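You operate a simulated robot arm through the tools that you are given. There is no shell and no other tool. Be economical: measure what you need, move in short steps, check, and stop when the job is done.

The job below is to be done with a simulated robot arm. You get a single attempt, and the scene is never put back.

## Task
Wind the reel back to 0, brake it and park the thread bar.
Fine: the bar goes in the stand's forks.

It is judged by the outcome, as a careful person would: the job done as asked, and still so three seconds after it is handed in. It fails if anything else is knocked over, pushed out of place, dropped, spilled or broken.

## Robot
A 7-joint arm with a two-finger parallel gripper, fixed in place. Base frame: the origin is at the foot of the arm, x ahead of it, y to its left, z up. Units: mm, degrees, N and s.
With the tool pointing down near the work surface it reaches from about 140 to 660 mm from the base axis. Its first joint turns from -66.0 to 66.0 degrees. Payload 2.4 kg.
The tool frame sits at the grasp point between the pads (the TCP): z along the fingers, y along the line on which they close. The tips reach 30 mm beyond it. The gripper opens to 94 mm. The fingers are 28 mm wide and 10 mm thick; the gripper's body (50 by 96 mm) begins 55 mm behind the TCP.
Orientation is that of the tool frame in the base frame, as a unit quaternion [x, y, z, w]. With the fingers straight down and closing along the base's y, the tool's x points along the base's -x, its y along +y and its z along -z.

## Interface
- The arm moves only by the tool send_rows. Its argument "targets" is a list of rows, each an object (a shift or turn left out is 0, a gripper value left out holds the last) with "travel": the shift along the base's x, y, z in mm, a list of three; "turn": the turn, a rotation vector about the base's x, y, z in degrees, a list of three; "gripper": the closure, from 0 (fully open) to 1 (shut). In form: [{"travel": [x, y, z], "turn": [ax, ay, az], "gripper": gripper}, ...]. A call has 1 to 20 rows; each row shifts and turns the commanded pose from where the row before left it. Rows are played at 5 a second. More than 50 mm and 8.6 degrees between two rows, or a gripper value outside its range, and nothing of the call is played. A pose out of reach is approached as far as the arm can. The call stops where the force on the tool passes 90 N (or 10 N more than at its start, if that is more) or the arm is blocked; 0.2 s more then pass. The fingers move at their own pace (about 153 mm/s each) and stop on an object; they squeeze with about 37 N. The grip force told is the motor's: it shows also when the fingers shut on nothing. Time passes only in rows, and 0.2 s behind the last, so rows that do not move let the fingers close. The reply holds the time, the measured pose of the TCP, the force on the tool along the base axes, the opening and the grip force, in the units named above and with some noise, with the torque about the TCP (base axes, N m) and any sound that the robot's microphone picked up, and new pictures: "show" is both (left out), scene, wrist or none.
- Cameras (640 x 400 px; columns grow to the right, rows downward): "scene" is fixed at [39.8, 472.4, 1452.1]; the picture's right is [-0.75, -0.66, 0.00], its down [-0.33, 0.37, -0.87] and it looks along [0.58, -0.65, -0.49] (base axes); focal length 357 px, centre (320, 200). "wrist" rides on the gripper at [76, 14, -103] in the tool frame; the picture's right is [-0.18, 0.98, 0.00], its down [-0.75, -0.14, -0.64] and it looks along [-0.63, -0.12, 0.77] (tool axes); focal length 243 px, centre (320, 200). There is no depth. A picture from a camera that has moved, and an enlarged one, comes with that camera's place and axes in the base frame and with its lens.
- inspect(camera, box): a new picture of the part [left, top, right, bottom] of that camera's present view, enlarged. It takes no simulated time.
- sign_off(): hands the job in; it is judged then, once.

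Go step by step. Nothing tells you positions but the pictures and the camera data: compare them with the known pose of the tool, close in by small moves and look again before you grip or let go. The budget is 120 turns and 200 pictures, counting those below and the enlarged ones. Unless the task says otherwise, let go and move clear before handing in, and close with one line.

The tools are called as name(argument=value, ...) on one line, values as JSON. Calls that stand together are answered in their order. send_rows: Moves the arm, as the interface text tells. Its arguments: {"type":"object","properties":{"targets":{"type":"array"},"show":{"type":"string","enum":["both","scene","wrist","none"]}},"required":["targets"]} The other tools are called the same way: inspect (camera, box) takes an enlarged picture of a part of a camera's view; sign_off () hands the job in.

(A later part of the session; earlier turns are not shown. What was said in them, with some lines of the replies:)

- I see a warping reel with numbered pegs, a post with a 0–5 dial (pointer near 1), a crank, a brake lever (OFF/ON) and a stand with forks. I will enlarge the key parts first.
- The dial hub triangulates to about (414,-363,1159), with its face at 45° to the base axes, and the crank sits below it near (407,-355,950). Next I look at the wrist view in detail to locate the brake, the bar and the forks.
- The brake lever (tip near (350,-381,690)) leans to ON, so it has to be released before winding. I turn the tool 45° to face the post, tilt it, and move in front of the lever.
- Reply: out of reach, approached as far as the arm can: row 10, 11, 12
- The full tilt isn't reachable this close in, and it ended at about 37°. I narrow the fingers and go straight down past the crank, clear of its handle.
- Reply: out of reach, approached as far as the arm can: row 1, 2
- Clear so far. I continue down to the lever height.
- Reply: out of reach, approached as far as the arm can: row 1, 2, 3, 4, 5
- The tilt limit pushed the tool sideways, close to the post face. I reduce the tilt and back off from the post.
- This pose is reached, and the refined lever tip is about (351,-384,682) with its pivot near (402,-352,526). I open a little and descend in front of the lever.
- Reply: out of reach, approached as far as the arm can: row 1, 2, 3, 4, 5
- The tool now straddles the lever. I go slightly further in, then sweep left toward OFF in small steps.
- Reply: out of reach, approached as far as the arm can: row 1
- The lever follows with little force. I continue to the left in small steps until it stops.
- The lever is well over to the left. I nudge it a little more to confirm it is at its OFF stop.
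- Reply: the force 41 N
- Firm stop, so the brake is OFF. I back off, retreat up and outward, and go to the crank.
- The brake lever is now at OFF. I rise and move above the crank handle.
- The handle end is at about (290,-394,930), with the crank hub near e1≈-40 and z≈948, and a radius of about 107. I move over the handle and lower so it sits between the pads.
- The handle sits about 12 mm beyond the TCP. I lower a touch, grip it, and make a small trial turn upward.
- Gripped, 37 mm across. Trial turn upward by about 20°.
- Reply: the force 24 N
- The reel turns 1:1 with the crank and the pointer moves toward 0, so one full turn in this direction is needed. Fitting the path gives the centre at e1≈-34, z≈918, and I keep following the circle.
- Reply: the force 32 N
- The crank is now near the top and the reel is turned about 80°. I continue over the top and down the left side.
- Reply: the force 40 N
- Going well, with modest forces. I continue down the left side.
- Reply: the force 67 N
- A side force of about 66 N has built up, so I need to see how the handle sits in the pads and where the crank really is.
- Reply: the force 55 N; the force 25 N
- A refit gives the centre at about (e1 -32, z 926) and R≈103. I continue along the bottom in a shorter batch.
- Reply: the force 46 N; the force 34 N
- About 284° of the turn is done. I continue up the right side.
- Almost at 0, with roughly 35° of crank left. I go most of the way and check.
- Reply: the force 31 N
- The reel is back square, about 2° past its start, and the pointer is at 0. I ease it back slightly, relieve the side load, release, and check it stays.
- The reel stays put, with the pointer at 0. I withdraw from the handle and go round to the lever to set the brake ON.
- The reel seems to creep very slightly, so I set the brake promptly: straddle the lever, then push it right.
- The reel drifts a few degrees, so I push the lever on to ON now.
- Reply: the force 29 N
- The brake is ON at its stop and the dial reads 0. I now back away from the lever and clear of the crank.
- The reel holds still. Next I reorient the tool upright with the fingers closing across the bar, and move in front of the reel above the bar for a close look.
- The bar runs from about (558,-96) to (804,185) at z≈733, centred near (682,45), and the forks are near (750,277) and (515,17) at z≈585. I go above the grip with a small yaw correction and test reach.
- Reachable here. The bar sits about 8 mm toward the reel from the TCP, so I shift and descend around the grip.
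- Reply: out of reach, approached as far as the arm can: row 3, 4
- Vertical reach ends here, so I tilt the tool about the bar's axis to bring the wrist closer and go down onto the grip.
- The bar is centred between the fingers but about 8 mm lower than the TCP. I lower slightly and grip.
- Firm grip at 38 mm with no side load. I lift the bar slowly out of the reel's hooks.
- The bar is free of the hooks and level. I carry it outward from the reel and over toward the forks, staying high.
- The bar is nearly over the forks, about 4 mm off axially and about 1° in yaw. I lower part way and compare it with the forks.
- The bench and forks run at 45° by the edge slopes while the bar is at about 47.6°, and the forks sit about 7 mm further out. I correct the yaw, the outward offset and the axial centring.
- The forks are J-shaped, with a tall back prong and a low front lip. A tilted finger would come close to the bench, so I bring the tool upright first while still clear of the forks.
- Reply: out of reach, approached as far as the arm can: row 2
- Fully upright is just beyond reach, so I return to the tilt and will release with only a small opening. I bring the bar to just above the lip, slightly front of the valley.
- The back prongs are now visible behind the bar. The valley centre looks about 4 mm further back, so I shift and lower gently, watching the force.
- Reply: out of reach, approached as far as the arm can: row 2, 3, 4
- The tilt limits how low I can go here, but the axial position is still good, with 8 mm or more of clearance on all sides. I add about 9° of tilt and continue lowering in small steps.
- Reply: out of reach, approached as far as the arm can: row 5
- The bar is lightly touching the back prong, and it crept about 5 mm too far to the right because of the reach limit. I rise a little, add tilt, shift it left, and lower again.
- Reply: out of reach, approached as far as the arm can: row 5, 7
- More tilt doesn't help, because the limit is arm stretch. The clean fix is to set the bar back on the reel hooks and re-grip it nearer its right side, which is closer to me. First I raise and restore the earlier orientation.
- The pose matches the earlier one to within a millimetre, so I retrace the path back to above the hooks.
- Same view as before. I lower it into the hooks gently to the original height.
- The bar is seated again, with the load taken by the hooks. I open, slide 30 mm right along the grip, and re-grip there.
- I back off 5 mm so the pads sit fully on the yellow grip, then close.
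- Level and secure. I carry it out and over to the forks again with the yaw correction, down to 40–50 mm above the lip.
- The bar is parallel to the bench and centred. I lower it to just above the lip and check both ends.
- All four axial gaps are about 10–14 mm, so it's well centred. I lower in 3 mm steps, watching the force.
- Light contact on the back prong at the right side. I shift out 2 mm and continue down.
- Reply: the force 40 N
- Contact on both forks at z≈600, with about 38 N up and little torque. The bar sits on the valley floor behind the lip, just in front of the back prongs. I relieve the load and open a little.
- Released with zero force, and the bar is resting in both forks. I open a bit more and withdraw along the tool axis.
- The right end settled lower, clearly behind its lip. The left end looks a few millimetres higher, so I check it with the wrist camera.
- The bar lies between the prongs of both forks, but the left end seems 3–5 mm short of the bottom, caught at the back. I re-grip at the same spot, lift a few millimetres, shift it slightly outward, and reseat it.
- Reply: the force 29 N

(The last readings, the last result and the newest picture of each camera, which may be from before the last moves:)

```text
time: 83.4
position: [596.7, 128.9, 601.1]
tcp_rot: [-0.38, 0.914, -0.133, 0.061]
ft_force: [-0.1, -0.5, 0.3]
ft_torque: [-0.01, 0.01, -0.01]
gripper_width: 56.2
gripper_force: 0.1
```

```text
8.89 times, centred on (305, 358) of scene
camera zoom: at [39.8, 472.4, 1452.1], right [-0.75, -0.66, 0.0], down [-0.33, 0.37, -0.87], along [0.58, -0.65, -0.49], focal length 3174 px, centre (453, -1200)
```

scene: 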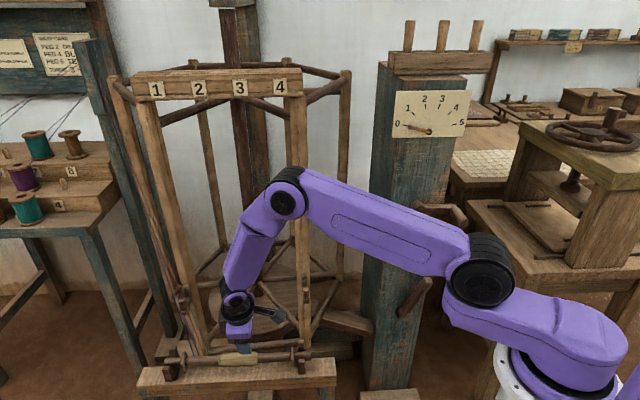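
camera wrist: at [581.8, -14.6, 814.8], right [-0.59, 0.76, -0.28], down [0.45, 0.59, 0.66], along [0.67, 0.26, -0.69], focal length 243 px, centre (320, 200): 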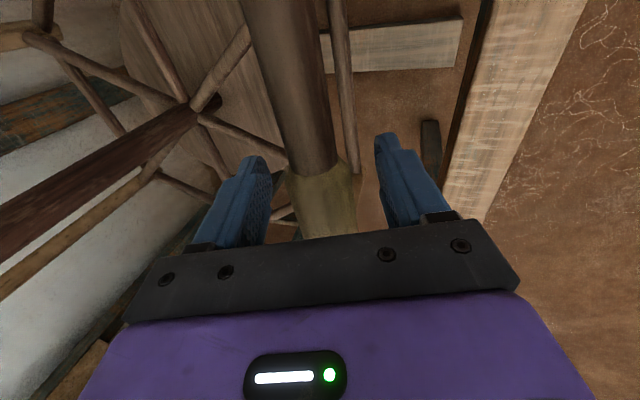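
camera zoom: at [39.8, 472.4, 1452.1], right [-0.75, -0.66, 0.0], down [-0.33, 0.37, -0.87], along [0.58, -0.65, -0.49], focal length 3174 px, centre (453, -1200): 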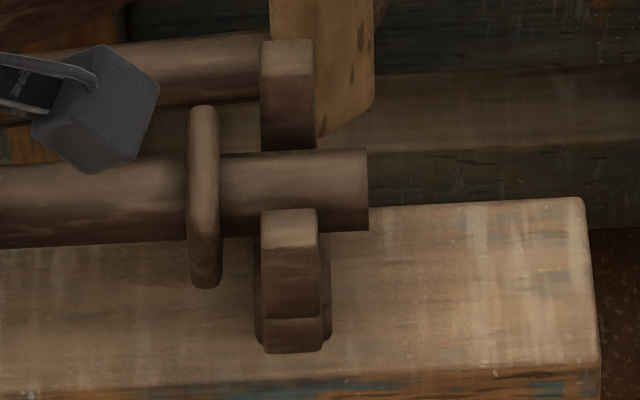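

Both ends now sit behind their lips by similar amounts. I withdraw clear and do a last check of the bar, brake and dial.

send_rows(targets=[{"travel": [-2, 2, 10]}, {"travel": [-4, 4, 19]}, {"travel": [-6, 6, 29]}, {"travel": [-7, 7, 35]}, {"travel": [-10, 10, 40]}, {"travel": [-20, 0, 40]}, {"travel": [-30, -10, 40]}, {"travel": [-30, -10, 40]}, {}, {}, {}, {}], show="scene")

inspect(camera="scene", box=[145, 310, 335, 390])

inspect(camera="scene", box=[380, 80, 480, 330])

```text
refused: row 7 steps farther than a row can; nothing moved
```

```text
3.37 times, centred on (240, 350) of scene
camera zoom: at [39.8, 472.4, 1452.1], right [-0.75, -0.66, 0.0], down [-0.33, 0.37, -0.87], along [0.58, -0.65, -0.49], focal length 1203 px, centre (590, -305)
```

zoom: 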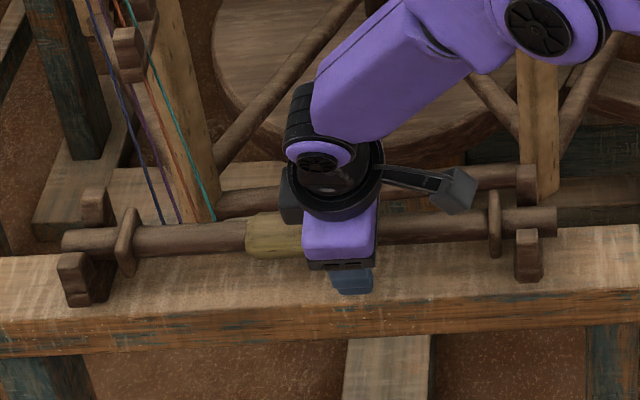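

```text
1.60 times, centred on (430, 205) of scene
camera zoom: at [39.8, 472.4, 1452.1], right [-0.75, -0.66, 0.0], down [-0.33, 0.37, -0.87], along [0.58, -0.65, -0.49], focal length 571 px, centre (144, 192)
```

zoom: 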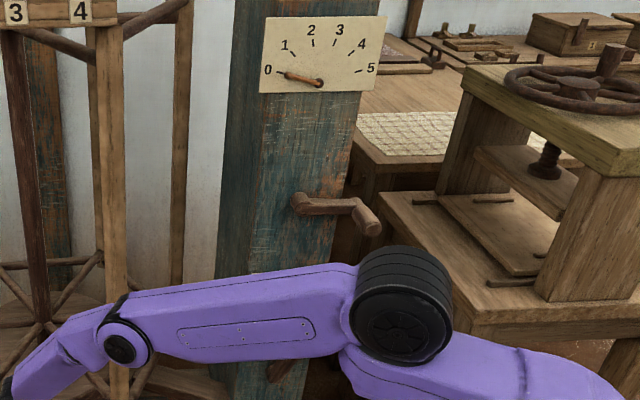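

The bar is still in place, but the withdraw was refused for step size, so I repeat it with smaller rows.

send_rows(targets=[{"travel": [-2, 2, 10]}, {"travel": [-4, 4, 19]}, {"travel": [-6, 6, 29]}, {"travel": [-7, 7, 35]}, {"travel": [-10, 10, 40]}, {"travel": [-20, 0, 40]}, {"travel": [-25, -5, 35]}, {"travel": [-25, -5, 35]}, {}, {}, {}, {}], show="scene")

inspect(camera="scene", box=[145, 310, 335, 390])

inspect(camera="scene", box=[380, 80, 480, 330])

```text
time: 86.0
position: [497.2, 147.6, 847.4]
tcp_rot: [-0.38, 0.914, -0.133, 0.06]
ft_force: [0.1, -0.5, 0.3]
ft_torque: [-0.01, 0.03, 0.01]
gripper_width: 56.4
gripper_force: 0.1
```

scene: 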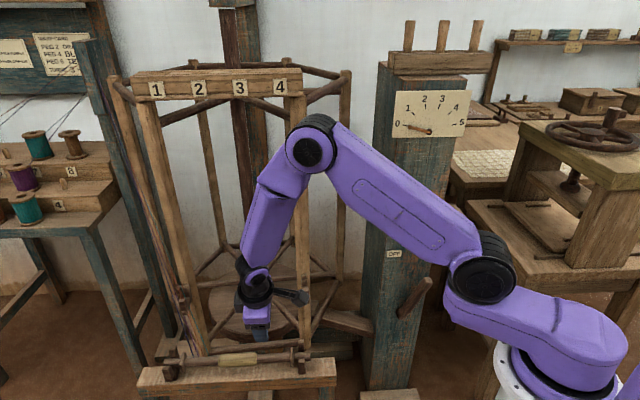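

```text
3.37 times, centred on (240, 350) of scene
camera zoom: at [39.8, 472.4, 1452.1], right [-0.75, -0.66, 0.0], down [-0.33, 0.37, -0.87], along [0.58, -0.65, -0.49], focal length 1203 px, centre (590, -305)
```

zoom: 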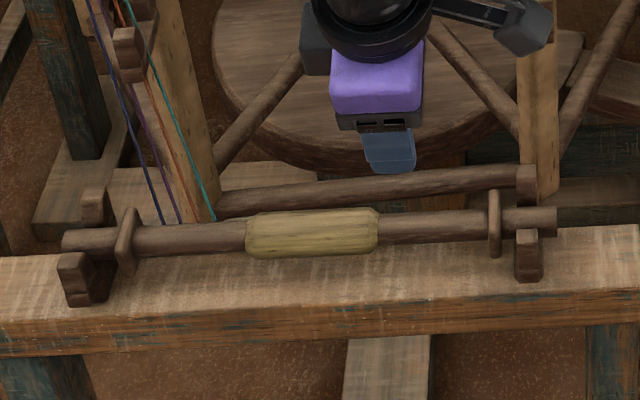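

```text
1.60 times, centred on (430, 205) of scene
camera zoom: at [39.8, 472.4, 1452.1], right [-0.75, -0.66, 0.0], down [-0.33, 0.37, -0.87], along [0.58, -0.65, -0.49], focal length 571 px, centre (144, 192)
```

zoom: 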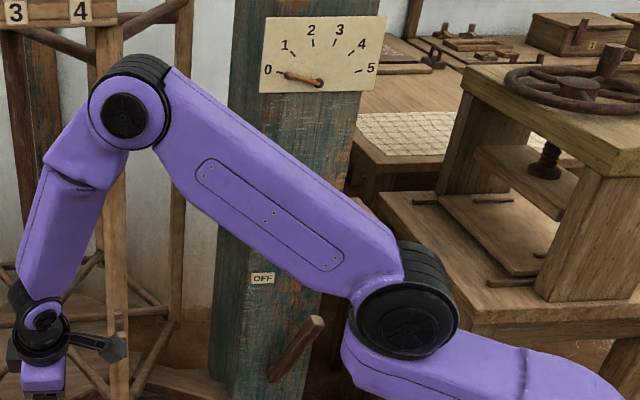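

The bar rests stably in both forks, the dial reads 0, the brake lever is at ON, and the arm is clear, so I'm handing in.

sign_off()

```text
The job is handed in.
```

The reel is wound back to 0 (it drifted about 4° before I set the brake, but the dial still reads 0), the brake is ON, and the thread bar is parked in the stand's forks.
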